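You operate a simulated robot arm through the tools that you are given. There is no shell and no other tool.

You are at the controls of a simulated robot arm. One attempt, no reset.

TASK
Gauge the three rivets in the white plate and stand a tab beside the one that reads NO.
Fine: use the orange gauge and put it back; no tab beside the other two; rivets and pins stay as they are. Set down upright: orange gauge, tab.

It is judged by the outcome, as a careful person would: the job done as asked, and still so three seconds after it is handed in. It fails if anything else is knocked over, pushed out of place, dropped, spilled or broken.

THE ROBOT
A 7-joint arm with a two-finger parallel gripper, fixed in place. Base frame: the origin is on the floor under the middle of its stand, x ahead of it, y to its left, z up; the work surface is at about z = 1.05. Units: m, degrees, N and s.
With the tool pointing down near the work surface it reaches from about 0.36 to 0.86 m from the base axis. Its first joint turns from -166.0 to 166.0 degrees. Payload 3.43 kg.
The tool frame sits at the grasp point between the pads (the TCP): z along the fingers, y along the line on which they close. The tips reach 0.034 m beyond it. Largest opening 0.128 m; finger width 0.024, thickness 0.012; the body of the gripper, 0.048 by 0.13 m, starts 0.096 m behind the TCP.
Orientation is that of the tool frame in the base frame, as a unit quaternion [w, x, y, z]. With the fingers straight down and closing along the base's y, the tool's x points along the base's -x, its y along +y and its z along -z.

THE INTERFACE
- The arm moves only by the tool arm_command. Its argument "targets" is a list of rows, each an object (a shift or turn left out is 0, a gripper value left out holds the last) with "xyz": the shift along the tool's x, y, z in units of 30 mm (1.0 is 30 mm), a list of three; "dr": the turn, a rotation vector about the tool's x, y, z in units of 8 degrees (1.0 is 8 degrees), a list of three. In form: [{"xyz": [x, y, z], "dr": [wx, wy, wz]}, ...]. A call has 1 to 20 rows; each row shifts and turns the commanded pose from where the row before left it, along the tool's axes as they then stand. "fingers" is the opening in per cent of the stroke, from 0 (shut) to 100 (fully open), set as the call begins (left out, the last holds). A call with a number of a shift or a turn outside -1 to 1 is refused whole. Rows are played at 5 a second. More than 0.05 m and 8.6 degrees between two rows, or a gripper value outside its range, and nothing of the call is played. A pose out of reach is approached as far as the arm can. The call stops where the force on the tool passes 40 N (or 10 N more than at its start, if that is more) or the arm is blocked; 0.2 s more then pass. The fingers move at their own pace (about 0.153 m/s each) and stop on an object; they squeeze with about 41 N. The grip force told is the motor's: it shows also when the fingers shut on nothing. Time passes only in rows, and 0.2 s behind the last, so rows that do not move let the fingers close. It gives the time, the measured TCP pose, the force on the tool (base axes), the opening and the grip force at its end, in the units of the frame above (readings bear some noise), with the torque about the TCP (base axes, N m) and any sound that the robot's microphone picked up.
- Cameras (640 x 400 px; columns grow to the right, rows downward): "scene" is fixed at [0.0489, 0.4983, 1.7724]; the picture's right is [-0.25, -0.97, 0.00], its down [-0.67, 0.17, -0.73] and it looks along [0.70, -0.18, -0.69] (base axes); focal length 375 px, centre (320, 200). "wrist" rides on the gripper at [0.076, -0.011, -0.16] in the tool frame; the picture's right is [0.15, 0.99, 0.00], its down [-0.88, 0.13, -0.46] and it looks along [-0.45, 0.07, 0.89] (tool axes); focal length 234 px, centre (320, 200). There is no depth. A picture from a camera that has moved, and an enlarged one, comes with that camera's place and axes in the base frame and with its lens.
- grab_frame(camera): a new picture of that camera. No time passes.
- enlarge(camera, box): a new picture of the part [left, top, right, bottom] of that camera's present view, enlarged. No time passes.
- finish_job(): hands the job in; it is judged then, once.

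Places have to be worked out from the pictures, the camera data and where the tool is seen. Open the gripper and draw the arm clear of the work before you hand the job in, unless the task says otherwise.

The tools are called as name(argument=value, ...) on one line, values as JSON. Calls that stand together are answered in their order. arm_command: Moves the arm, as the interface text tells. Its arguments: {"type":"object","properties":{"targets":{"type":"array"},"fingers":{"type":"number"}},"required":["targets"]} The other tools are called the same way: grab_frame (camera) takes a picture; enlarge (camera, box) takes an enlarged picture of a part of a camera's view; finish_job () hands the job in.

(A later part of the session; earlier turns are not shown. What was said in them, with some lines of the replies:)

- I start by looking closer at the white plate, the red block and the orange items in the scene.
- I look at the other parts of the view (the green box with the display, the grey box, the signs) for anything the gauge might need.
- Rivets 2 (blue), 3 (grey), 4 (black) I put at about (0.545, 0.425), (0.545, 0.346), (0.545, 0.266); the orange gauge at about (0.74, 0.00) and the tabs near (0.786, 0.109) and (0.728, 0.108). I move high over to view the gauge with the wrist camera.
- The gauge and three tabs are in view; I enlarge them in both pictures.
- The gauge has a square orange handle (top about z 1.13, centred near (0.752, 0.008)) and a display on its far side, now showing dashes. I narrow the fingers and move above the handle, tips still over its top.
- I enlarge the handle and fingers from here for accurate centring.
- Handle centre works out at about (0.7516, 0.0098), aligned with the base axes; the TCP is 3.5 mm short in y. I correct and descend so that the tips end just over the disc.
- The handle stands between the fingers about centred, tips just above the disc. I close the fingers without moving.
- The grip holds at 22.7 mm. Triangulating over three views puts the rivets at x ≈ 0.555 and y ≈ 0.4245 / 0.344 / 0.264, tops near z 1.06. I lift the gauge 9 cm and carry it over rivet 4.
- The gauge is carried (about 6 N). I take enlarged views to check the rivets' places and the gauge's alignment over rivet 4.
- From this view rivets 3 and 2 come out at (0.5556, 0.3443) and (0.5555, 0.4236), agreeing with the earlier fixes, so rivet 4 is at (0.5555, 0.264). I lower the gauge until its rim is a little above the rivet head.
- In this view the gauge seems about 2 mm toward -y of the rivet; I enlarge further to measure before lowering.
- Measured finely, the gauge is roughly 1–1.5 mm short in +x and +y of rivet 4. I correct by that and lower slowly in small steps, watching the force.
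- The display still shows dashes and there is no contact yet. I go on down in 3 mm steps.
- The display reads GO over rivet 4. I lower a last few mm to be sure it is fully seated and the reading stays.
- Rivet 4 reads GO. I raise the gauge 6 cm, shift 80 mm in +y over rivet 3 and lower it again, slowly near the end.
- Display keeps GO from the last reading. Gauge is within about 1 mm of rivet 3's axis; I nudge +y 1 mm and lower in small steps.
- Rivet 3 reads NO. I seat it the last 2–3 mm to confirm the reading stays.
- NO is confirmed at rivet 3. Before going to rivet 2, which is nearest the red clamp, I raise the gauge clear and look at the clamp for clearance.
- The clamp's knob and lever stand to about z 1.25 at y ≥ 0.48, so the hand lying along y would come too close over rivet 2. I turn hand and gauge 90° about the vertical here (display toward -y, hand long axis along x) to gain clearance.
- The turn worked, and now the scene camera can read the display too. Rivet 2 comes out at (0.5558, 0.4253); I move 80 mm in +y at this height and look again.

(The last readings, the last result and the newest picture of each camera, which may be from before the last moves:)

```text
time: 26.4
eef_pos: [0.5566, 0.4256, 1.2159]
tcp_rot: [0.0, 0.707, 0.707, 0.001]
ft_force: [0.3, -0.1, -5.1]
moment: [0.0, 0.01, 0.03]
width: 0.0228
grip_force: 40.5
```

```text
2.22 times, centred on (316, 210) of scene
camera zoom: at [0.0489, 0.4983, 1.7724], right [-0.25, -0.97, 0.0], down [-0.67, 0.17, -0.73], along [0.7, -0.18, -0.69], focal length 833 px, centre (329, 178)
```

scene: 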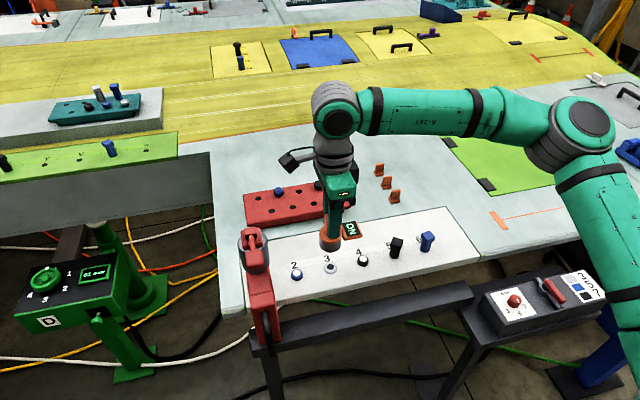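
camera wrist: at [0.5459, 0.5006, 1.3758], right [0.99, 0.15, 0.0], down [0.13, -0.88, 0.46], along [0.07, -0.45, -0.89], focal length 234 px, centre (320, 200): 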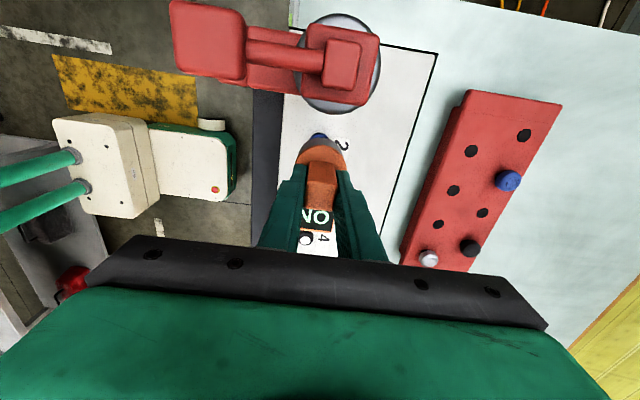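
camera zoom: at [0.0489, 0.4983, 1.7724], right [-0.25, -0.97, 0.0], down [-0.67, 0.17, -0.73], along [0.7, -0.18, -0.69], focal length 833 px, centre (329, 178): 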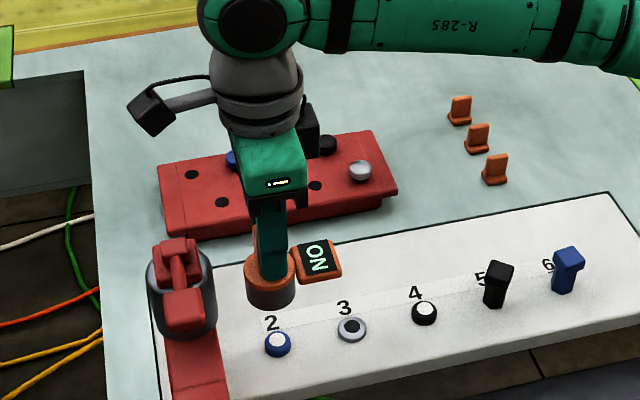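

The clamp's lever end is at about (0.486, 0.508, 1.23) and its bracket top at z ≈ 1.21; the camera will pass at z ≈ 1.27 and x ≈ 0.546, so there is clearance. I lower 6 cm to just above rivet 2 and check.

arm_command(targets=[{"xyz": [0, 0, 0.5]}, {"xyz": [0, 0, 0.6]}, {"xyz": [0, 0, 0.5]}, {"xyz": [0, 0, 0.4]}, {"xyz": [0, 0, 0]}, {"xyz": [0, 0, 0]}])

enlarge(camera="scene", box=[270, 245, 334, 285])

grab_frame(camera="wrist")

enlarge(camera="scene", box=[220, 120, 412, 300])

```text
time: 27.8
eef_pos: [0.5557, 0.4254, 1.1555]
tcp_rot: [0.0, 0.707, 0.707, -0.001]
ft_force: [-0.2, -0.4, -4.0]
moment: [-0.02, 0.02, 0.03]
width: 0.0229
grip_force: 41.1
```

```text
10.00 times, centred on (302, 265) of scene
camera zoom: at [0.0489, 0.4983, 1.7724], right [-0.25, -0.97, 0.0], down [-0.67, 0.17, -0.73], along [0.7, -0.18, -0.69], focal length 3750 px, centre (500, -450)
```

zoom: 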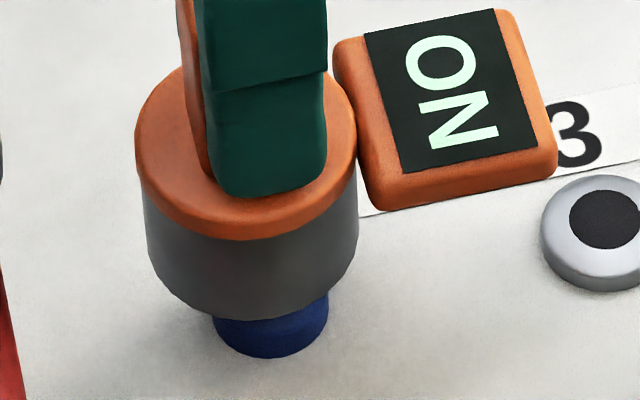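

```text
taken
camera wrist: at [0.5454, 0.5006, 1.3158], right [0.99, 0.15, 0.0], down [0.13, -0.88, 0.46], along [0.07, -0.45, -0.89], focal length 234 px, centre (320, 200)
```

wrist: 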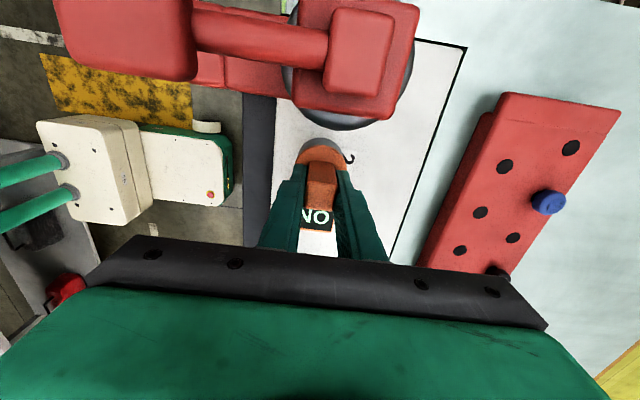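

```text
2.22 times, centred on (316, 210) of scene
camera zoom: at [0.0489, 0.4983, 1.7724], right [-0.25, -0.97, 0.0], down [-0.67, 0.17, -0.73], along [0.7, -0.18, -0.69], focal length 833 px, centre (329, 178)
```

zoom: 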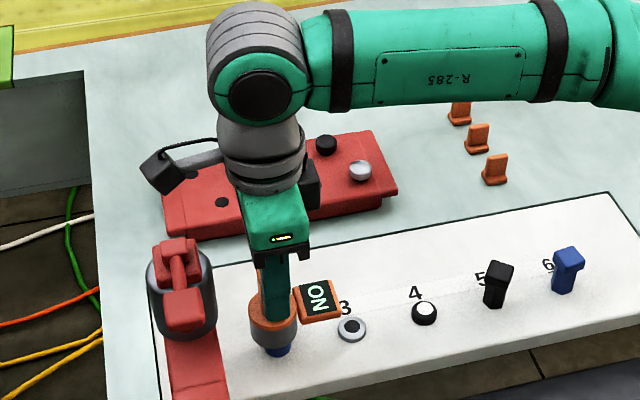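

From this view the gauge sits about 2–3 mm too far in +y over rivet 2 (consistent with a ~1.3 mm grip offset along the tool's x). I shift -2.4 mm in y, -0.5 mm in x, and re-check before lowering.

arm_command(targets=[{"xyz": [-0.08, -0.017, 0]}, {"xyz": [0, 0, 0.15]}, {"xyz": [0, 0, 0.15]}, {"xyz": [0, 0, 0]}, {"xyz": [0, 0, 0]}])

enlarge(camera="scene", box=[270, 245, 334, 285])

```text
time: 29.0
eef_pos: [0.5566, 0.4219, 1.1467]
tcp_rot: [0.001, 0.708, 0.707, 0.0]
ft_force: [0.0, 0.1, -4.7]
moment: [0.0, 0.04, 0.04]
width: 0.023
grip_force: 41.2
```

```text
10.00 times, centred on (302, 265) of scene
camera zoom: at [0.0489, 0.4983, 1.7724], right [-0.25, -0.97, 0.0], down [-0.67, 0.17, -0.73], along [0.7, -0.18, -0.69], focal length 3750 px, centre (500, -450)
```

zoom: 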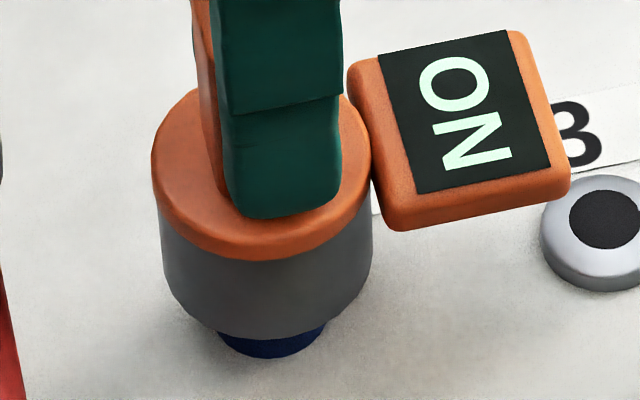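

Now the gauge and rivet 2 line up (4 px difference, as expected), and the display will hang well above rivet 3. I lower in small steps.

arm_command(targets=[{"xyz": [0, 0, 0.2]}, {"xyz": [0, 0, 0.15]}, {"xyz": [0, 0, 0.1]}, {"xyz": [0, 0, 0.1]}, {"xyz": [0, 0, 0.07]}, {"xyz": [0, 0, 0]}, {"xyz": [0, 0, 0]}])

enlarge(camera="scene", box=[270, 250, 334, 290])

grab_frame(camera="wrist")

```text
time: 30.6
eef_pos: [0.5561, 0.4221, 1.1282]
tcp_rot: [0.001, 0.707, 0.707, -0.001]
ft_force: [-0.2, 0.3, -5.3]
moment: [0.02, 0.02, -0.01]
width: 0.0231
grip_force: 41.2
```

```text
10.00 times, centred on (302, 270) of scene
camera zoom: at [0.0489, 0.4983, 1.7724], right [-0.25, -0.97, 0.0], down [-0.67, 0.17, -0.73], along [0.7, -0.18, -0.69], focal length 3750 px, centre (500, -500)
```

zoom: 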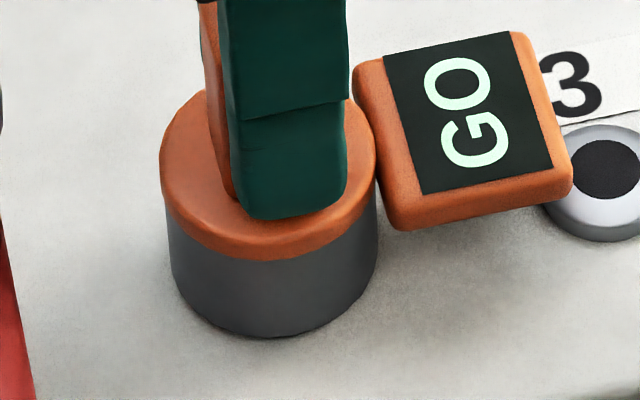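

```text
taken
camera wrist: at [0.5456, 0.4968, 1.2883], right [0.99, 0.15, 0.0], down [0.13, -0.88, 0.46], along [0.07, -0.45, -0.89], focal length 234 px, centre (320, 200)
```

wrist: 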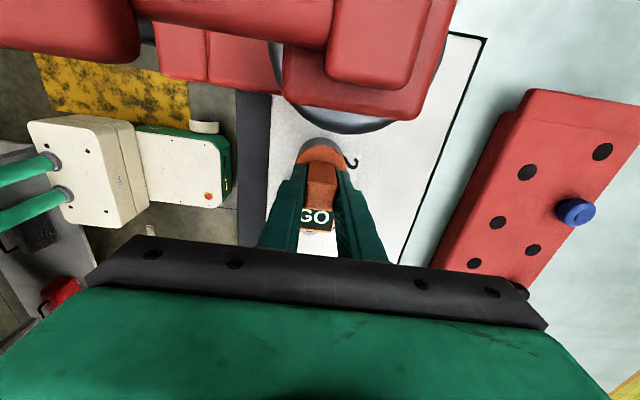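

Rivet 2 reads GO, so rivet 3 is the only NO. I lift the gauge, move back over rivet 3 and turn back the 90°.

arm_command(targets=[{"xyz": [0, 0, -0.4]}, {"xyz": [0, 0, -0.8]}, {"xyz": [0, 0, -0.85]}, {"xyz": [0, 0, -0.85]}, {"xyz": [-0.5, 0, 0]}, {"xyz": [-0.8, 0, 0]}, {"xyz": [-0.8, 0, 0]}, {"xyz": [-0.47, 0, 0]}, {"dr": [0, 0, -0.9375]}, {"dr": [0, 0, -0.9375]}, {"dr": [0, 0, -0.9375]}, {"dr": [0, 0, -0.9375]}, {"dr": [0, 0, -0.9375]}, {"dr": [0, 0, -0.9375]}, {"dr": [0, 0, -0.9375]}, {"dr": [0, 0, -0.9375]}, {"dr": [0, 0, -0.9375]}, {"dr": [0, 0, -0.9375]}, {"dr": [0, 0, -0.9375]}, {"dr": [0, 0, -0.9375]}])

grab_frame(camera="scene")

```text
time: 34.8
eef_pos: [0.5561, 0.344, 1.2152]
tcp_rot: [0.0, -0.001, 1.0, 0.0]
ft_force: [0.8, -0.3, -4.7]
moment: [0.02, 0.03, 0.0]
width: 0.0227
grip_force: 40.6
```

```text
taken
```

scene: 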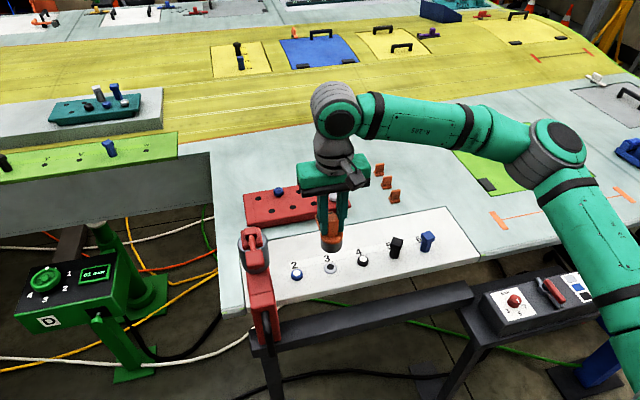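

Back at the original orientation. I carry the gauge to directly above its first place at (0.7526, 0.0120).

arm_command(targets=[{"xyz": [-0.25, -0.43, 0]}, {"xyz": [-0.5244, -0.892, 0]}, {"xyz": [-0.5244, -0.892, 0]}, {"xyz": [-0.5244, -0.892, 0]}, {"xyz": [-0.5244, -0.892, 0]}, {"xyz": [-0.5244, -0.892, 0]}, {"xyz": [-0.5244, -0.892, 0]}, {"xyz": [-0.5244, -0.892, 0]}, {"xyz": [-0.5244, -0.892, 0]}, {"xyz": [-0.5244, -0.892, 0]}, {"xyz": [-0.5244, -0.892, 0]}, {"xyz": [-0.5244, -0.892, 0]}, {"xyz": [-0.5244, -0.891, 0]}, {"xyz": [0, 0, 0]}, {"xyz": [0, 0, 0]}, {"xyz": [0, 0, 0.5]}, {"xyz": [0, 0, 0.7]}, {"xyz": [0, 0, 0.7]}, {"xyz": [0, 0, 0.6]}, {"xyz": [0, 0, 0]}])

enlarge(camera="scene", box=[364, 130, 492, 210])

grab_frame(camera="wrist")

```text
time: 39.0
eef_pos: [0.7524, 0.0091, 1.1395]
tcp_rot: [0.0, 0.0, 1.0, 0.0]
ft_force: [0.8, 0.2, -4.1]
moment: [-0.03, 0.04, 0.0]
width: 0.023
grip_force: 41.0
```

```text
5.00 times, centred on (428, 170) of scene
camera zoom: at [0.0489, 0.4983, 1.7724], right [-0.25, -0.97, 0.0], down [-0.67, 0.17, -0.73], along [0.7, -0.18, -0.69], focal length 1875 px, centre (-220, 350)
```

zoom: 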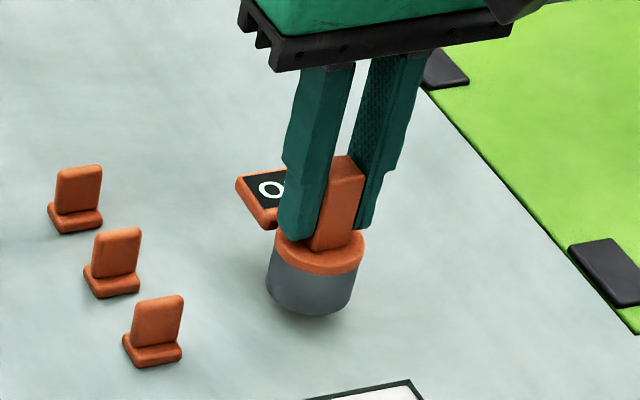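

```text
taken
camera wrist: at [0.6772, -0.0024, 1.2996], right [-0.15, 0.99, 0.0], down [0.88, 0.13, 0.46], along [0.45, 0.07, -0.89], focal length 234 px, centre (320, 200)
```

wrist: 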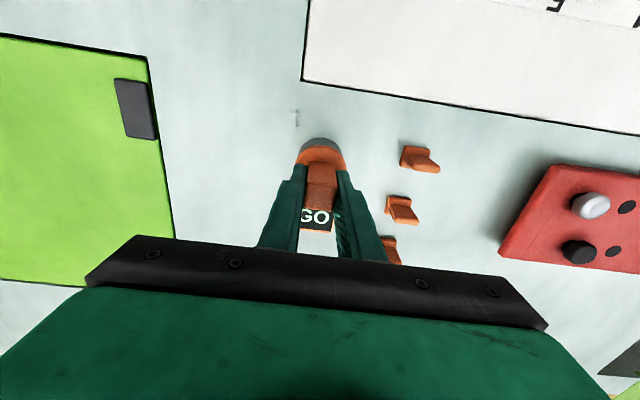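

The gauge hangs 1.5 cm above its old place, aligned. I lower it the rest gently.

arm_command(targets=[{"xyz": [0, 0, 0.2]}, {"xyz": [0, 0, 0.15]}, {"xyz": [0, 0, 0.1]}, {"xyz": [0, 0, 0.05]}, {"xyz": [0, 0, 0]}, {"xyz": [0, 0, 0]}])

enlarge(camera="scene", box=[364, 130, 492, 210])

enlarge(camera="wrist", box=[260, 80, 420, 180])

```text
time: 40.4
eef_pos: [0.7515, 0.0108, 1.1254]
tcp_rot: [0.0, 0.0, 1.0, 0.0]
ft_force: [-1.1, -0.1, -1.6]
moment: [0.02, -0.04, 0.02]
width: 0.023
grip_force: 40.5
```

```text
5.00 times, centred on (428, 170) of scene
camera zoom: at [0.0489, 0.4983, 1.7724], right [-0.25, -0.97, 0.0], down [-0.67, 0.17, -0.73], along [0.7, -0.18, -0.69], focal length 1875 px, centre (-220, 350)
```

zoom: 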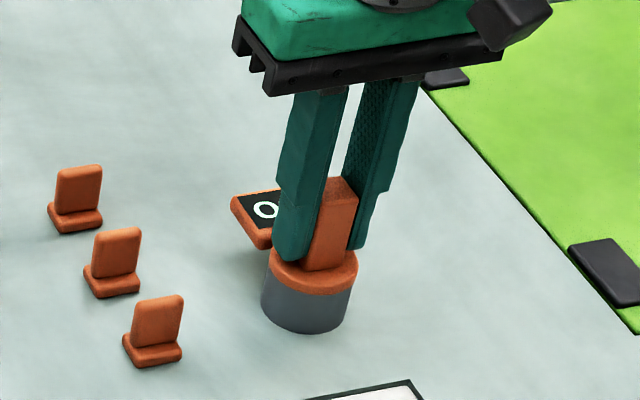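

```text
4.00 times, centred on (340, 130) of wrist
camera zoom: at [0.6767, -0.0016, 1.2855], right [-0.15, 0.99, 0.0], down [0.88, 0.13, 0.46], along [0.45, 0.07, -0.89], focal length 937 px, centre (240, 480)
```

zoom: 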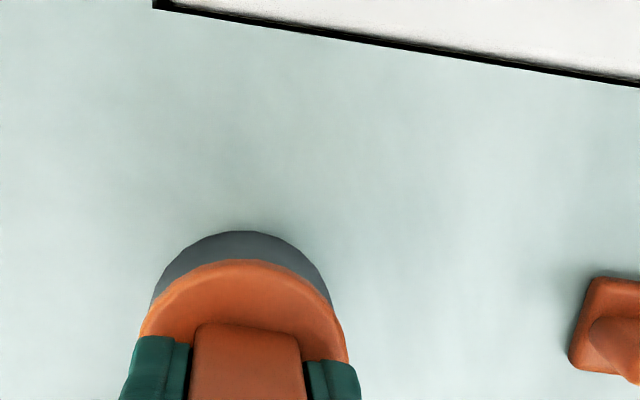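

The table now carries most of the gauge's weight and the picture matches the first one. I lower 0.3 mm more, then open the fingers to 60 mm.

arm_command(targets=[{"xyz": [0, 0, 0.012]}, {"xyz": [0, 0, 0]}])

arm_command(targets=[{"xyz": [0, 0, 0]}, {"xyz": [0, 0, 0]}, {"xyz": [0, 0, 0]}], fingers=47)

enlarge(camera="scene", box=[364, 130, 492, 210])

```text
time: 41.0
eef_pos: [0.7514, 0.0107, 1.1258]
tcp_rot: [0.001, 0.0, 1.0, -0.001]
ft_force: [-1.4, 0.8, -0.4]
moment: [0.01, 0.05, -0.01]
width: 0.0226
grip_force: 40.7
```

```text
time: 41.8
eef_pos: [0.7508, 0.0101, 1.1265]
tcp_rot: [0.001, 0.001, 1.0, 0.0]
ft_force: [-0.3, -0.2, 0.0]
moment: [0.02, -0.04, 0.01]
width: 0.0602
grip_force: 0.0
```

```text
5.00 times, centred on (428, 170) of scene
camera zoom: at [0.0489, 0.4983, 1.7724], right [-0.25, -0.97, 0.0], down [-0.67, 0.17, -0.73], along [0.7, -0.18, -0.69], focal length 1875 px, centre (-220, 350)
```

zoom: 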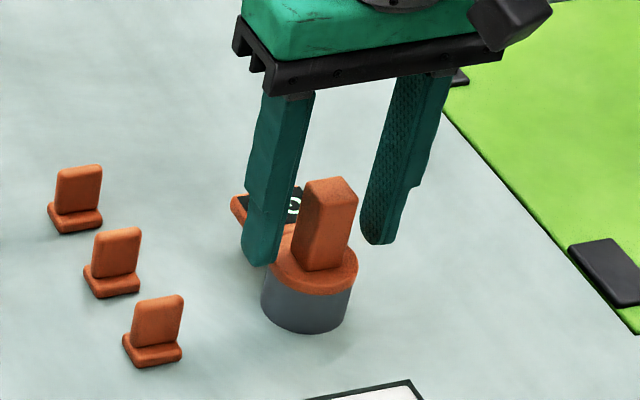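

The gauge stands where it was, free. I raise straight up and move to where the wrist camera can view the tabs.

arm_command(targets=[{"xyz": [0, 0, -0.5]}, {"xyz": [0, 0, -0.9]}, {"xyz": [0, 0, -0.9]}, {"xyz": [0, 0, -0.9]}, {"xyz": [0, 0, -1.0]}, {"xyz": [0.75, 0.7, 0]}, {"xyz": [0.8, 0.8, 0]}, {"xyz": [0.8, 0.8, 0]}, {"xyz": [0.74, 0.7, 0]}, {"xyz": [0, 0, 0]}, {"xyz": [0, 0, 0]}])

grab_frame(camera="wrist")

enlarge(camera="scene", box=[364, 150, 444, 210])

```text
time: 44.2
eef_pos: [0.6587, 0.1014, 1.2526]
tcp_rot: [0.0, 0.0, 1.0, 0.001]
ft_force: [0.1, -0.3, -0.5]
moment: [0.02, 0.0, 0.0]
width: 0.06
grip_force: 0.1
```

```text
taken
camera wrist: at [0.583, 0.0886, 1.4114], right [-0.15, 0.99, 0.0], down [0.88, 0.13, 0.46], along [0.45, 0.07, -0.89], focal length 234 px, centre (320, 200)
```

wrist: 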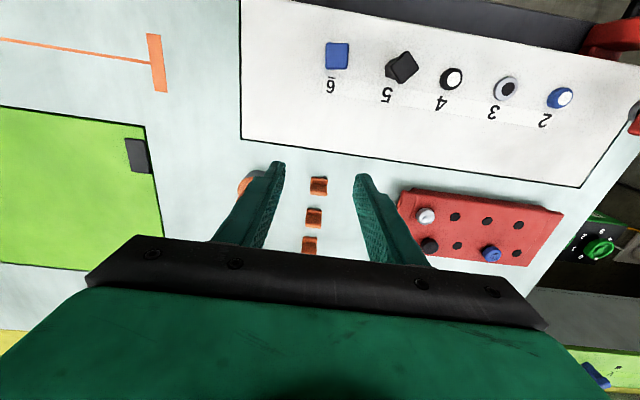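

```text
6.67 times, centred on (404, 180) of scene
camera zoom: at [0.0489, 0.4983, 1.7724], right [-0.25, -0.97, 0.0], down [-0.67, 0.17, -0.73], along [0.7, -0.18, -0.69], focal length 2500 px, centre (-240, 333)
```

zoom: 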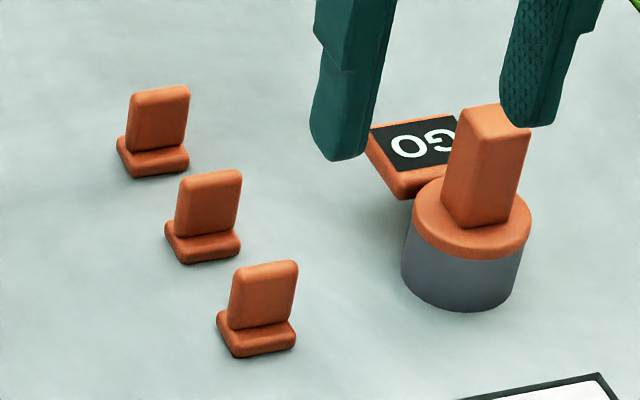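

The gauge stands exactly as in the first picture. I enlarge the tabs in the wrist view.

enlarge(camera="wrist", box=[272, 165, 368, 225])

enlarge(camera="scene", box=[384, 182, 408, 206])

```text
6.67 times, centred on (320, 195) of wrist
camera zoom: at [0.583, 0.0886, 1.4114], right [-0.15, 0.99, 0.0], down [0.88, 0.13, 0.46], along [0.45, 0.07, -0.89], focal length 1561 px, centre (320, 233)
```

zoom: 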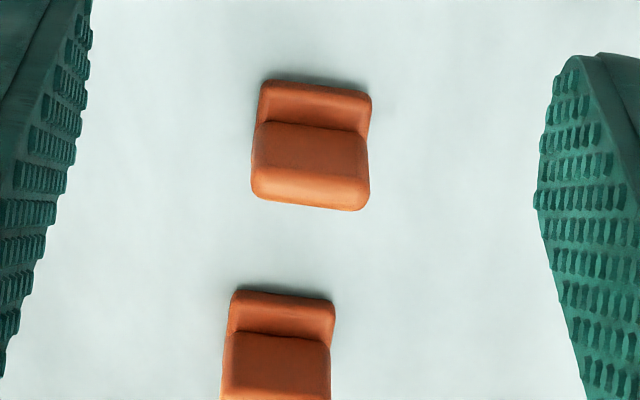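

```text
16.00 times, centred on (396, 194) of scene
camera zoom: at [0.0489, 0.4983, 1.7724], right [-0.25, -0.97, 0.0], down [-0.67, 0.17, -0.73], along [0.7, -0.18, -0.69], focal length 6000 px, centre (-896, 296)
```

zoom: 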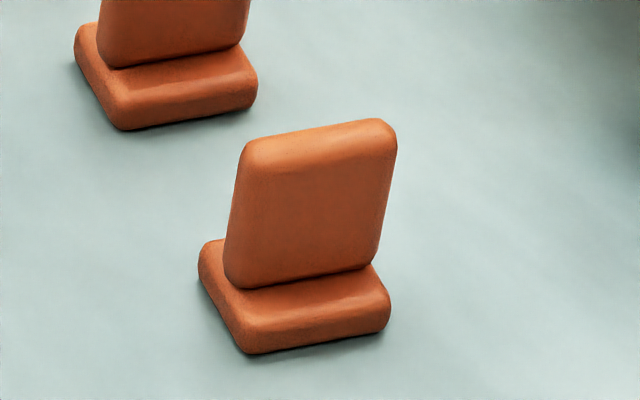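

Tab C's upright is at about (0.735, 0.109), 26 mm wide along y, top at z ≈ 1.088, foot top near 1.06. I move above it and check the centring before descending.

arm_command(targets=[{"xyz": [-0.834, 0.078, 0.6]}, {"xyz": [-0.834, 0.078, 0.7]}, {"xyz": [-0.835, 0.077, 0.7]}, {"xyz": [0, 0, 0.5]}, {"xyz": [0, 0, 0]}, {"xyz": [0, 0, 0]}], fingers=47)

enlarge(camera="wrist", box=[240, 110, 400, 210])

enlarge(camera="scene", box=[356, 150, 436, 210])

```text
time: 45.6
eef_pos: [0.7326, 0.1076, 1.1768]
tcp_rot: [0.0, 0.0, 1.0, -0.001]
ft_force: [-0.3, 0.3, 0.6]
moment: [-0.01, -0.02, 0.01]
width: 0.0603
grip_force: 0.1
```

```text
4.00 times, centred on (320, 160) of wrist
camera zoom: at [0.6586, 0.0959, 1.3362], right [-0.15, 0.99, 0.0], down [0.88, 0.13, 0.46], along [0.45, 0.07, -0.89], focal length 937 px, centre (320, 360)
```

zoom: 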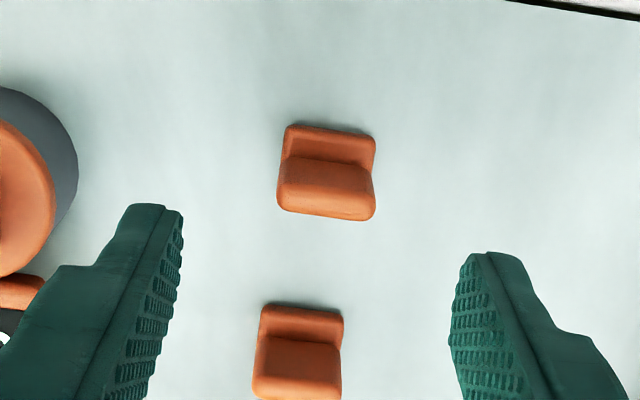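

```text
6.67 times, centred on (396, 180) of scene
camera zoom: at [0.0489, 0.4983, 1.7724], right [-0.25, -0.97, 0.0], down [-0.67, 0.17, -0.73], along [0.7, -0.18, -0.69], focal length 2500 px, centre (-187, 333)
```

zoom: 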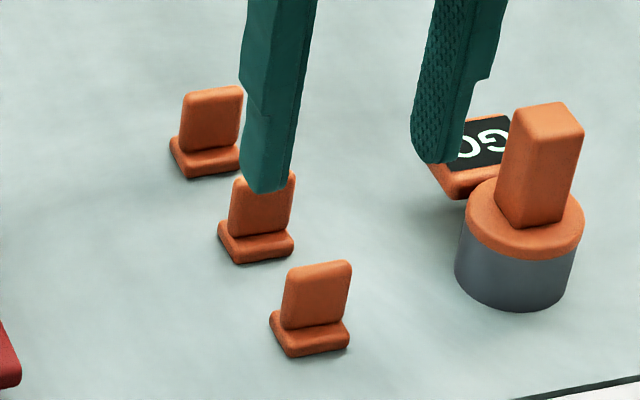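

Tab C sits at y ≈ 0.111, so I shift 2 mm in +y and descend until the tips are just over the foot.

arm_command(targets=[{"xyz": [0, 0.067, 0.5]}, {"xyz": [0, 0, 0.7]}, {"xyz": [0, 0, 0.7]}, {"xyz": [0, 0, 0.4]}, {"xyz": [0, 0, 0.2]}, {"xyz": [0, 0, 0]}, {"xyz": [0, 0, 0]}])

enlarge(camera="wrist", box=[240, 120, 400, 220])

enlarge(camera="scene", box=[364, 170, 428, 210])

```text
time: 47.2
eef_pos: [0.7325, 0.1096, 1.1012]
tcp_rot: [0.0, 0.0, 1.0, 0.0]
ft_force: [-0.4, -0.7, 0.0]
moment: [0.0, -0.01, 0.0]
width: 0.0601
grip_force: 0.0
```

```text
4.00 times, centred on (320, 170) of wrist
camera zoom: at [0.6586, 0.0973, 1.2608], right [-0.15, 0.99, 0.0], down [0.88, 0.13, 0.46], along [0.45, 0.07, -0.89], focal length 937 px, centre (320, 320)
```

zoom: 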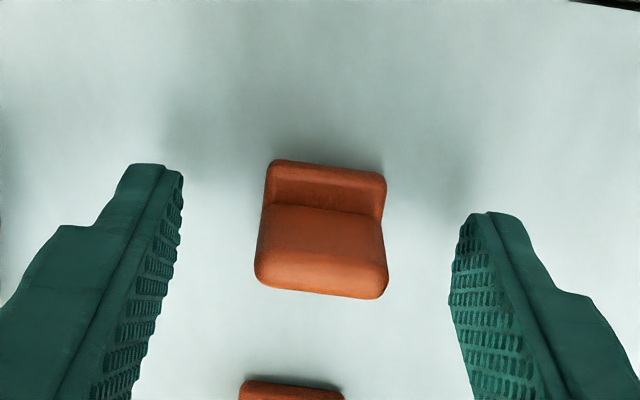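

```text
10.00 times, centred on (396, 190) of scene
camera zoom: at [0.0489, 0.4983, 1.7724], right [-0.25, -0.97, 0.0], down [-0.67, 0.17, -0.73], along [0.7, -0.18, -0.69], focal length 3750 px, centre (-440, 300)
```

zoom: 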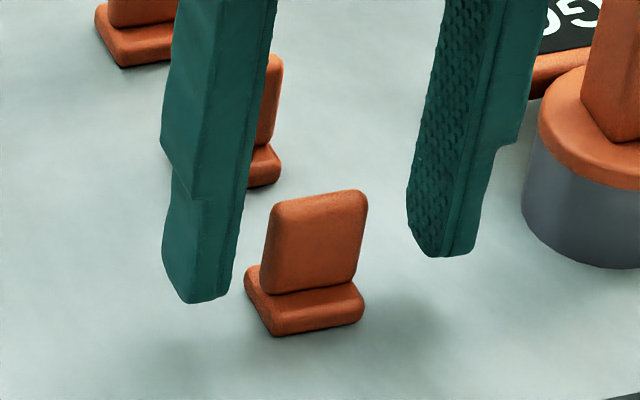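

Tab is centred (x ≈ 0.735, y ≈ 0.111). I go 2 mm lower, then close on it.

arm_command(targets=[{"xyz": [0, 0, 0.07]}, {"xyz": [0, 0, 0]}])

arm_command(targets=[{"xyz": [0, 0, 0]}, {"xyz": [0, 0, 0]}, {"xyz": [0, 0, 0]}, {"xyz": [0, 0, 0]}], fingers=0)

enlarge(camera="scene", box=[364, 170, 428, 210])

enlarge(camera="wrist", box=[240, 120, 400, 220])

```text
time: 47.8
eef_pos: [0.7324, 0.109, 1.0996]
tcp_rot: [0.0, 0.001, 1.0, 0.0]
ft_force: [-0.3, 0.2, -0.2]
moment: [-0.01, 0.0, 0.01]
width: 0.0604
grip_force: 0.0
```

```text
time: 48.8
eef_pos: [0.733, 0.109, 1.0987]
tcp_rot: [-0.001, 0.0, 1.0, -0.001]
ft_force: [-0.1, 0.2, 0.0]
moment: [-0.02, 0.01, 0.01]
width: 0.0271
grip_force: 41.2
```

```text
10.00 times, centred on (396, 190) of scene
camera zoom: at [0.0489, 0.4983, 1.7724], right [-0.25, -0.97, 0.0], down [-0.67, 0.17, -0.73], along [0.7, -0.18, -0.69], focal length 3750 px, centre (-440, 300)
```

zoom: 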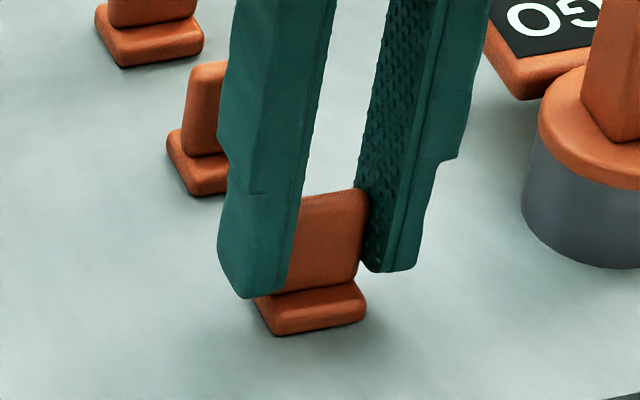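

```text
4.00 times, centred on (320, 170) of wrist
camera zoom: at [0.6589, 0.0973, 1.2587], right [-0.15, 0.99, 0.0], down [0.88, 0.13, 0.46], along [0.45, 0.07, -0.89], focal length 937 px, centre (320, 320)
```

zoom: 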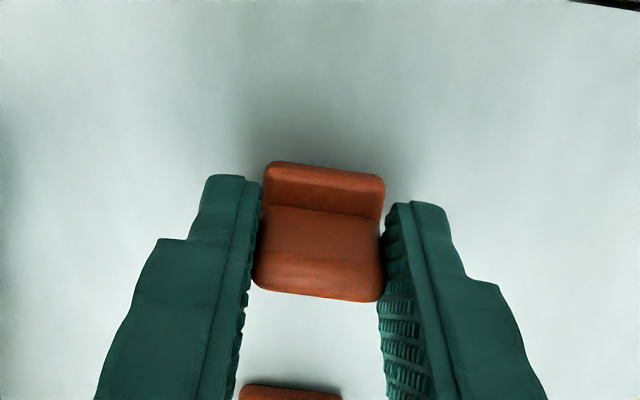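

The tab is gripped (27 mm). I lift it 10 cm and carry it over the bare plate just behind rivet 3's label side, near (0.597, 0.345).

arm_command(targets=[{"xyz": [0, 0, -0.4]}, {"xyz": [0, 0, -0.9]}, {"xyz": [0, 0, -1.0]}, {"xyz": [0, 0, -1.0]}, {"xyz": [0.3, 0.5, 0]}, {"xyz": [0.53, 0.92, 0]}, {"xyz": [0.53, 0.92, 0]}, {"xyz": [0.53, 0.92, 0]}, {"xyz": [0.53, 0.92, 0]}, {"xyz": [0.53, 0.92, 0]}, {"xyz": [0.53, 0.92, 0]}, {"xyz": [0.53, 0.92, 0]}, {"xyz": [0.52, 0.92, 0]}, {"xyz": [0, 0, 0]}, {"xyz": [0, 0, 0]}])

grab_frame(camera="scene")

enlarge(camera="wrist", box=[220, 100, 440, 240])

```text
time: 52.0
eef_pos: [0.5991, 0.3458, 1.1979]
tcp_rot: [0.0, 0.0, 1.0, 0.0]
ft_force: [0.1, 0.3, -1.4]
moment: [0.0, -0.02, 0.0]
width: 0.0268
grip_force: 41.1
```

```text
taken
```

scene: 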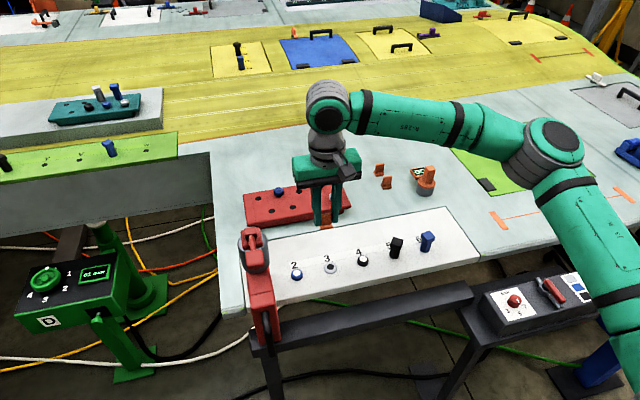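

```text
2.86 times, centred on (330, 170) of wrist
camera zoom: at [0.5236, 0.3335, 1.3583], right [-0.15, 0.99, 0.0], down [0.88, 0.13, 0.46], along [0.45, 0.07, -0.89], focal length 669 px, centre (291, 286)
```

zoom: 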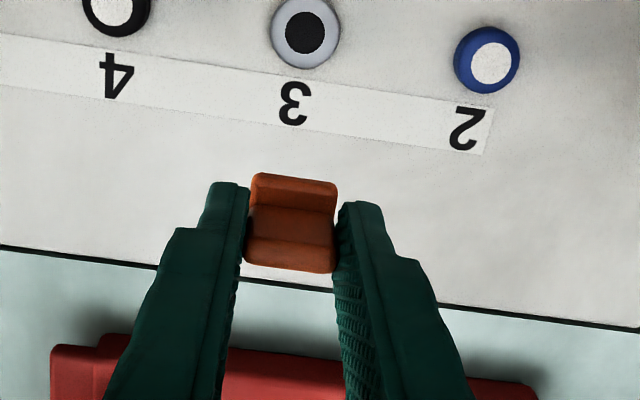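

The label strip lies where I meant to put the tab and may be slightly raised, so I check the bare strip of plate in front of rivet 3 (toward the base) instead.

enlarge(camera="scene", box=[290, 250, 370, 300])

enlarge(camera="wrist", box=[240, 20, 400, 120])

```text
8.00 times, centred on (330, 275) of scene
camera zoom: at [0.0489, 0.4983, 1.7724], right [-0.25, -0.97, 0.0], down [-0.67, 0.17, -0.73], along [0.7, -0.18, -0.69], focal length 3000 px, centre (240, -400)
```

zoom: 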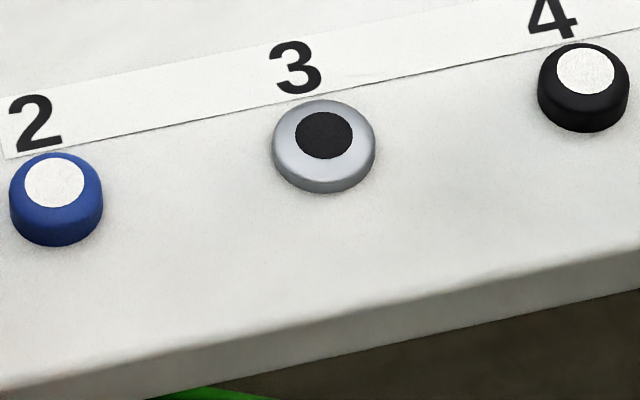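

```text
4.00 times, centred on (320, 70) of wrist
camera zoom: at [0.5236, 0.3335, 1.3583], right [-0.15, 0.99, 0.0], down [0.88, 0.13, 0.46], along [0.45, 0.07, -0.89], focal length 937 px, centre (320, 720)
```

zoom: 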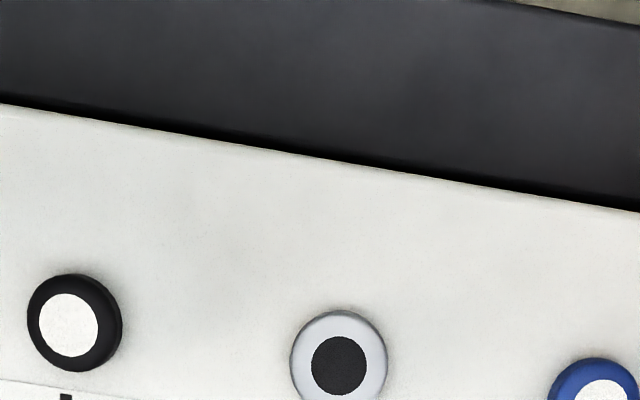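

In front of rivet 3 there is 40 mm of flat bare plate (x 0.502 to 0.542), enough for the 23 mm foot. I move the tab over there, to x ≈ 0.521, and look before lowering.

arm_command(targets=[{"xyz": [0.5, -0.03, 0]}, {"xyz": [0.8, 0, 0]}, {"xyz": [0.8, 0, 0]}, {"xyz": [0.5, 0, 0]}, {"xyz": [0, 0, 0.8]}, {"xyz": [0, 0, 0.8]}, {"xyz": [0, 0, 0]}, {"xyz": [0, 0, 0]}])

grab_frame(camera="wrist")

enlarge(camera="scene", box=[290, 230, 386, 300])

```text
time: 53.8
eef_pos: [0.52, 0.3443, 1.1497]
tcp_rot: [0.0, 0.0, 1.0, 0.0]
ft_force: [-0.3, 0.2, -0.5]
moment: [-0.01, -0.02, -0.01]
width: 0.0269
grip_force: 40.5
```

```text
taken
camera wrist: at [0.4451, 0.3327, 1.3096], right [-0.15, 0.99, 0.0], down [0.88, 0.13, 0.46], along [0.45, 0.07, -0.89], focal length 234 px, centre (320, 200)
```

wrist: 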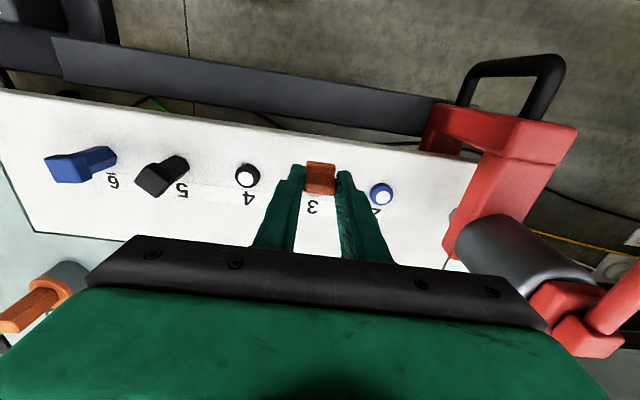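

```text
5.71 times, centred on (338, 265) of scene
camera zoom: at [0.0489, 0.4983, 1.7724], right [-0.25, -0.97, 0.0], down [-0.67, 0.17, -0.73], along [0.7, -0.18, -0.69], focal length 2143 px, centre (217, -171)
```

zoom: 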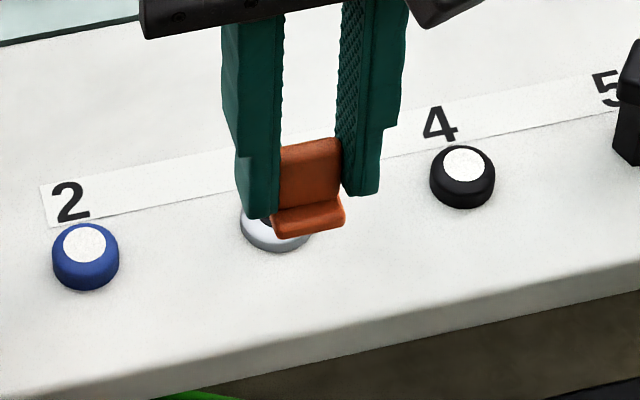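

The tab hangs in front of rivet 3. I lower most of the way and check the gaps to the rivet and the plate edge.

arm_command(targets=[{"xyz": [0, 0, 0.5]}, {"xyz": [0, 0, 0.4]}, {"xyz": [0, 0, 0.3]}, {"xyz": [0, 0, 0]}, {"xyz": [0, 0, 0]}])

enlarge(camera="wrist", box=[260, 110, 420, 210])

enlarge(camera="scene", box=[290, 240, 386, 300])

```text
time: 55.0
eef_pos: [0.5208, 0.3455, 1.1136]
tcp_rot: [0.0, 0.0, 1.0, -0.001]
ft_force: [0.4, -0.8, -1.3]
moment: [0.01, 0.01, -0.05]
width: 0.0269
grip_force: 40.4
```

```text
4.00 times, centred on (340, 160) of wrist
camera zoom: at [0.4456, 0.3328, 1.2731], right [-0.15, 0.99, 0.0], down [0.88, 0.13, 0.46], along [0.45, 0.07, -0.89], focal length 937 px, centre (240, 360)
```

zoom: 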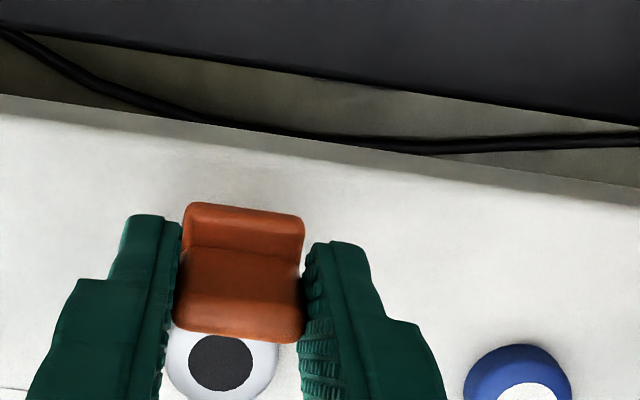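

```text
6.67 times, centred on (338, 270) of scene
camera zoom: at [0.0489, 0.4983, 1.7724], right [-0.25, -0.97, 0.0], down [-0.67, 0.17, -0.73], along [0.7, -0.18, -0.69], focal length 2500 px, centre (200, -267)
```

zoom: 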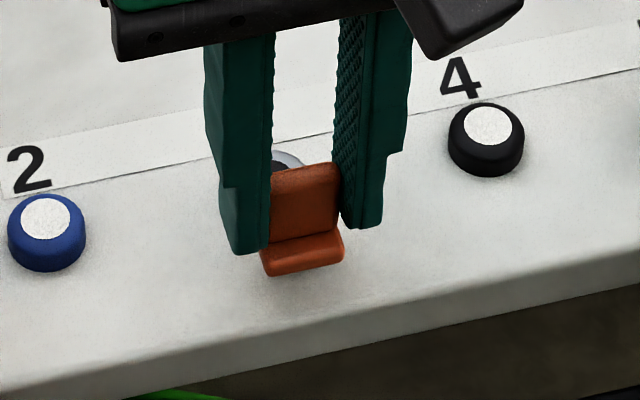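

Foot will land about 11 mm from the plate edge and 8–9 mm from rivet 3. I lower the rest in small steps, watching for the weight to come off.

arm_command(targets=[{"xyz": [0, 0, 0.2]}, {"xyz": [0, 0, 0.15]}, {"xyz": [0, 0, 0.1]}, {"xyz": [0, 0, 0.03]}, {"xyz": [0, 0, 0]}, {"xyz": [0, 0, 0]}])

enlarge(camera="scene", box=[306, 250, 370, 290])

enlarge(camera="wrist", box=[260, 110, 420, 210])

```text
time: 56.4
eef_pos: [0.5191, 0.3454, 1.0997]
tcp_rot: [0.0, 0.0, 1.0, -0.001]
ft_force: [0.7, 1.1, -1.1]
moment: [0.02, 0.02, -0.01]
width: 0.0269
grip_force: 40.7
```

```text
10.00 times, centred on (338, 270) of scene
camera zoom: at [0.0489, 0.4983, 1.7724], right [-0.25, -0.97, 0.0], down [-0.67, 0.17, -0.73], along [0.7, -0.18, -0.69], focal length 3750 px, centre (140, -500)
```

zoom: 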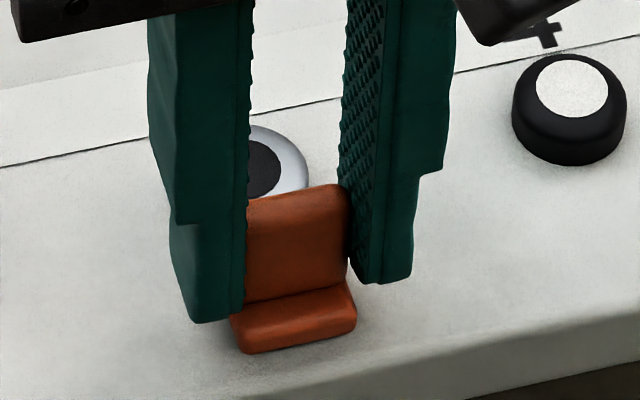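

```text
4.00 times, centred on (340, 160) of wrist
camera zoom: at [0.4446, 0.3327, 1.2591], right [-0.15, 0.99, 0.0], down [0.88, 0.13, 0.46], along [0.45, 0.07, -0.89], focal length 937 px, centre (240, 360)
```

zoom: 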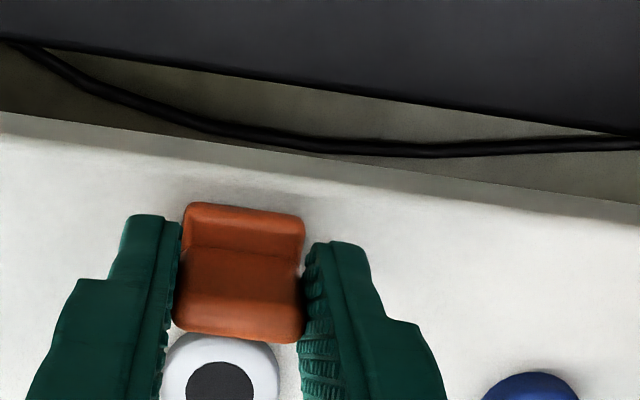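

Weight still shows on the tool, so it has not quite touched. I lower by half-millimetre steps.

arm_command(targets=[{"xyz": [0, 0, 0.02]}, {"xyz": [0, 0, 0]}, {"xyz": [0, 0, 0]}])

arm_command(targets=[{"xyz": [0, 0, 0.02]}, {"xyz": [0, 0, 0]}, {"xyz": [0, 0, 0]}])

```text
time: 57.2
eef_pos: [0.5202, 0.3458, 1.0989]
tcp_rot: [0.0, 0.0, 1.0, 0.001]
ft_force: [-0.8, 0.2, -0.9]
moment: [-0.03, 0.01, 0.02]
width: 0.0269
grip_force: 41.4
```

```text
time: 58.0
eef_pos: [0.5189, 0.3457, 1.0983]
tcp_rot: [0.0, 0.001, 1.0, 0.002]
ft_force: [-3.6, -0.7, 13.0]
moment: [0.0, 0.17, -0.03]
width: 0.027
grip_force: 41.1
```

Contact: 13 N upward on the tool. I back off 0.3 mm to take the pressure out before releasing.

arm_command(targets=[{"xyz": [0, 0, -0.012]}, {"xyz": [0, 0, 0]}, {"xyz": [0, 0, 0]}])

enlarge(camera="scene", box=[306, 250, 370, 290])

```text
time: 58.8
eef_pos: [0.5208, 0.3451, 1.0991]
tcp_rot: [0.001, -0.001, 1.0, 0.0]
ft_force: [1.4, 2.4, 16.4]
moment: [0.07, -0.08, -0.02]
width: 0.0268
grip_force: 41.4
```

```text
10.00 times, centred on (338, 270) of scene
camera zoom: at [0.0489, 0.4983, 1.7724], right [-0.25, -0.97, 0.0], down [-0.67, 0.17, -0.73], along [0.7, -0.18, -0.69], focal length 3750 px, centre (140, -500)
```

zoom: 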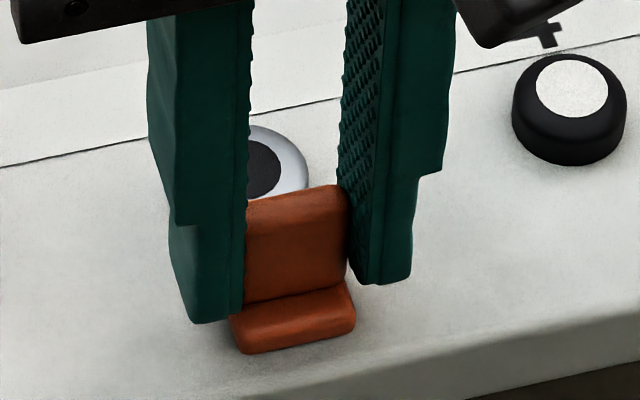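

Still pressing; I back off another 0.4 mm.

arm_command(targets=[{"xyz": [0, 0, -0.015]}, {"xyz": [0, 0, 0]}, {"xyz": [0, 0, 0]}, {"xyz": [0, 0, 0]}])

```text
time: 59.8
eef_pos: [0.5196, 0.3443, 1.0982]
tcp_rot: [0.0, -0.001, 1.0, 0.0]
ft_force: [2.2, 0.4, 6.1]
moment: [0.08, -0.11, 0.03]
width: 0.0268
grip_force: 40.9
```

Down to 6 N; one more slight relief, then I open the fingers.

arm_command(targets=[{"xyz": [0, 0, -0.008]}, {"xyz": [0, 0, 0]}, {"xyz": [0, 0, 0]}])

arm_command(targets=[{"xyz": [0, 0, 0]}, {"xyz": [0, 0, 0]}, {"xyz": [0, 0, 0]}], fingers=47)

enlarge(camera="scene", box=[306, 250, 370, 290])

enlarge(camera="wrist", box=[260, 110, 420, 210])

```text
time: 60.6
eef_pos: [0.5191, 0.3449, 1.0986]
tcp_rot: [0.001, 0.0, 1.0, 0.0]
ft_force: [-0.9, 0.0, 0.1]
moment: [0.02, -0.01, 0.03]
width: 0.027
grip_force: 41.2
```

```text
time: 61.4
eef_pos: [0.5193, 0.3442, 1.0992]
tcp_rot: [0.0, 0.001, 1.0, 0.0]
ft_force: [0.3, -0.6, 0.6]
moment: [-0.01, 0.01, 0.0]
width: 0.0601
grip_force: 0.1
```

```text
10.00 times, centred on (338, 270) of scene
camera zoom: at [0.0489, 0.4983, 1.7724], right [-0.25, -0.97, 0.0], down [-0.67, 0.17, -0.73], along [0.7, -0.18, -0.69], focal length 3750 px, centre (140, -500)
```

zoom: 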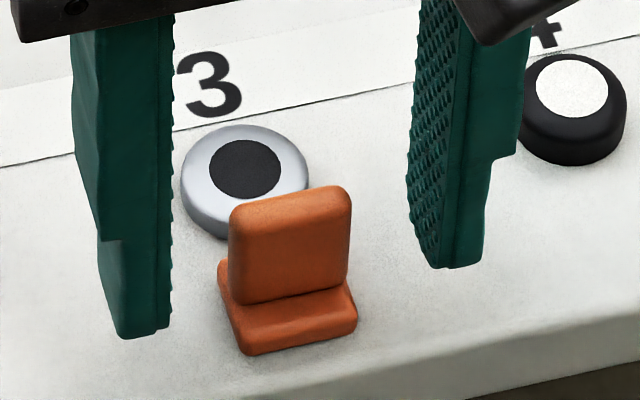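

```text
4.00 times, centred on (340, 160) of wrist
camera zoom: at [0.4448, 0.3327, 1.2588], right [-0.15, 0.99, 0.0], down [0.88, 0.13, 0.46], along [0.45, 0.07, -0.89], focal length 937 px, centre (240, 360)
```

zoom: 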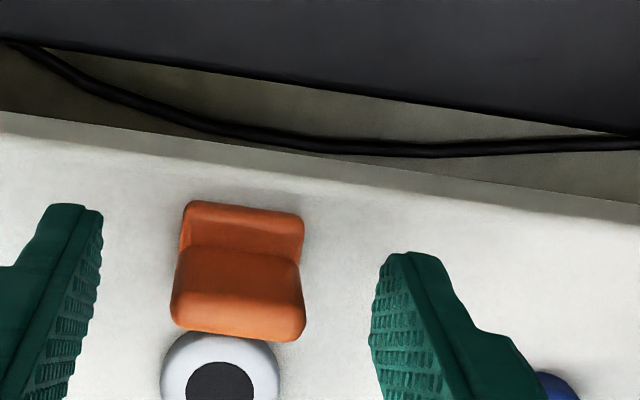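

The tab stands upright on its own in front of rivet 3. I raise straight up 21 cm and open the gripper fully while drawing clear.

arm_command(targets=[{"xyz": [0, 0, -0.4]}, {"xyz": [0, 0, -0.8]}, {"xyz": [0, 0, -1.0]}, {"xyz": [0, 0, -1.0]}, {"xyz": [0, 0, -1.0]}, {"xyz": [0, 0, -1.0]}, {"xyz": [0, 0, -1.0]}, {"xyz": [0, 0, -1.0]}, {"xyz": [0.6, -0.6, 0]}, {"xyz": [0.6, -0.8, 0]}, {"xyz": [0.6, -0.8, 0]}, {"xyz": [0, 0, 0]}])

arm_command(targets=[{"xyz": [0, 0, 0]}, {"xyz": [0, 0, 0]}, {"xyz": [0, 0, 0]}], fingers=100)

grab_frame(camera="scene")

enlarge(camera="scene", box=[240, 150, 464, 300])

grab_frame(camera="wrist")

```text
time: 64.0
eef_pos: [0.4676, 0.2786, 1.317]
tcp_rot: [0.0, -0.001, 1.0, -0.001]
ft_force: [0.0, -0.2, -0.1]
moment: [-0.04, 0.03, -0.01]
width: 0.0601
grip_force: 0.1
```

```text
time: 64.8
eef_pos: [0.4669, 0.2792, 1.3181]
tcp_rot: [0.0, 0.0, 1.0, 0.0]
ft_force: [0.1, 0.4, 0.7]
moment: [0.02, -0.01, 0.03]
width: 0.128
grip_force: 0.1
```

```text
taken
```

scene: 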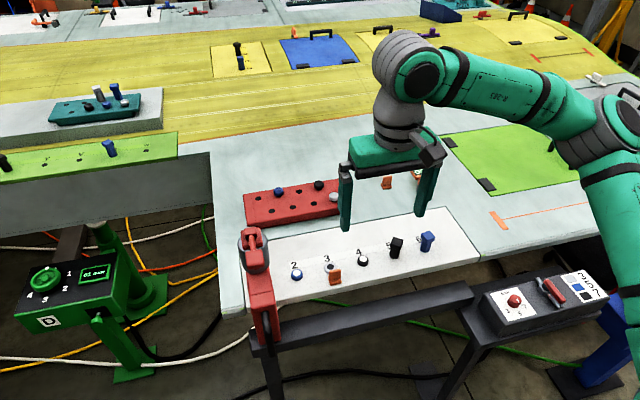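

```text
2.67 times, centred on (352, 225) of scene
camera zoom: at [0.0489, 0.4983, 1.7724], right [-0.25, -0.97, 0.0], down [-0.67, 0.17, -0.73], along [0.7, -0.18, -0.69], focal length 1000 px, centre (235, 133)
```

zoom: 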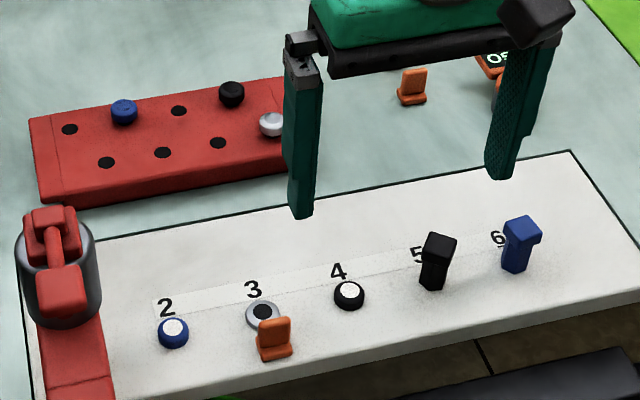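

```text
taken
camera wrist: at [0.393, 0.2667, 1.4765], right [-0.15, 0.99, 0.0], down [0.88, 0.13, 0.46], along [0.45, 0.07, -0.89], focal length 234 px, centre (320, 200)
```

wrist: 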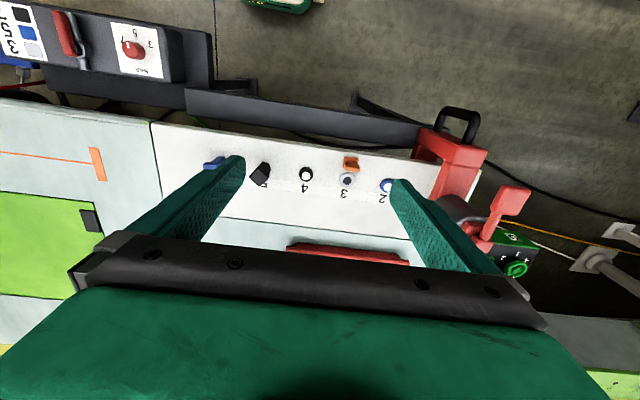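

The tab stands upright beside rivet 3, the gauge is back upright in its place, and the other tabs, rivets and pins are as they were. The gripper is open and clear, so I hand the job in.

finish_job()

```text
The job is handed in.
```

I gauged all three rivets in the white plate, and rivet 3 is the one that reads NO. Rivets 2 and 4 both read GO.

- **Tab:** one tab stands upright on the plate directly in front of rivet 3, on the side toward the arm's base, about 35 mm from its centre. No tab stands beside the other two rivets.
- **Gauge:** the orange gauge is back upright in its original spot, matching the first picture. Its display still shows GO, the last reading it took, instead of the dashes it started with.
- **Everything else:** in the last pictures the rivets and pins look as they did at the start. The gripper had blocked part of the final view, so I checked the gauge and the other two tabs in the pictures taken just before.

The gripper is open and drawn clear, and the job is handed in.
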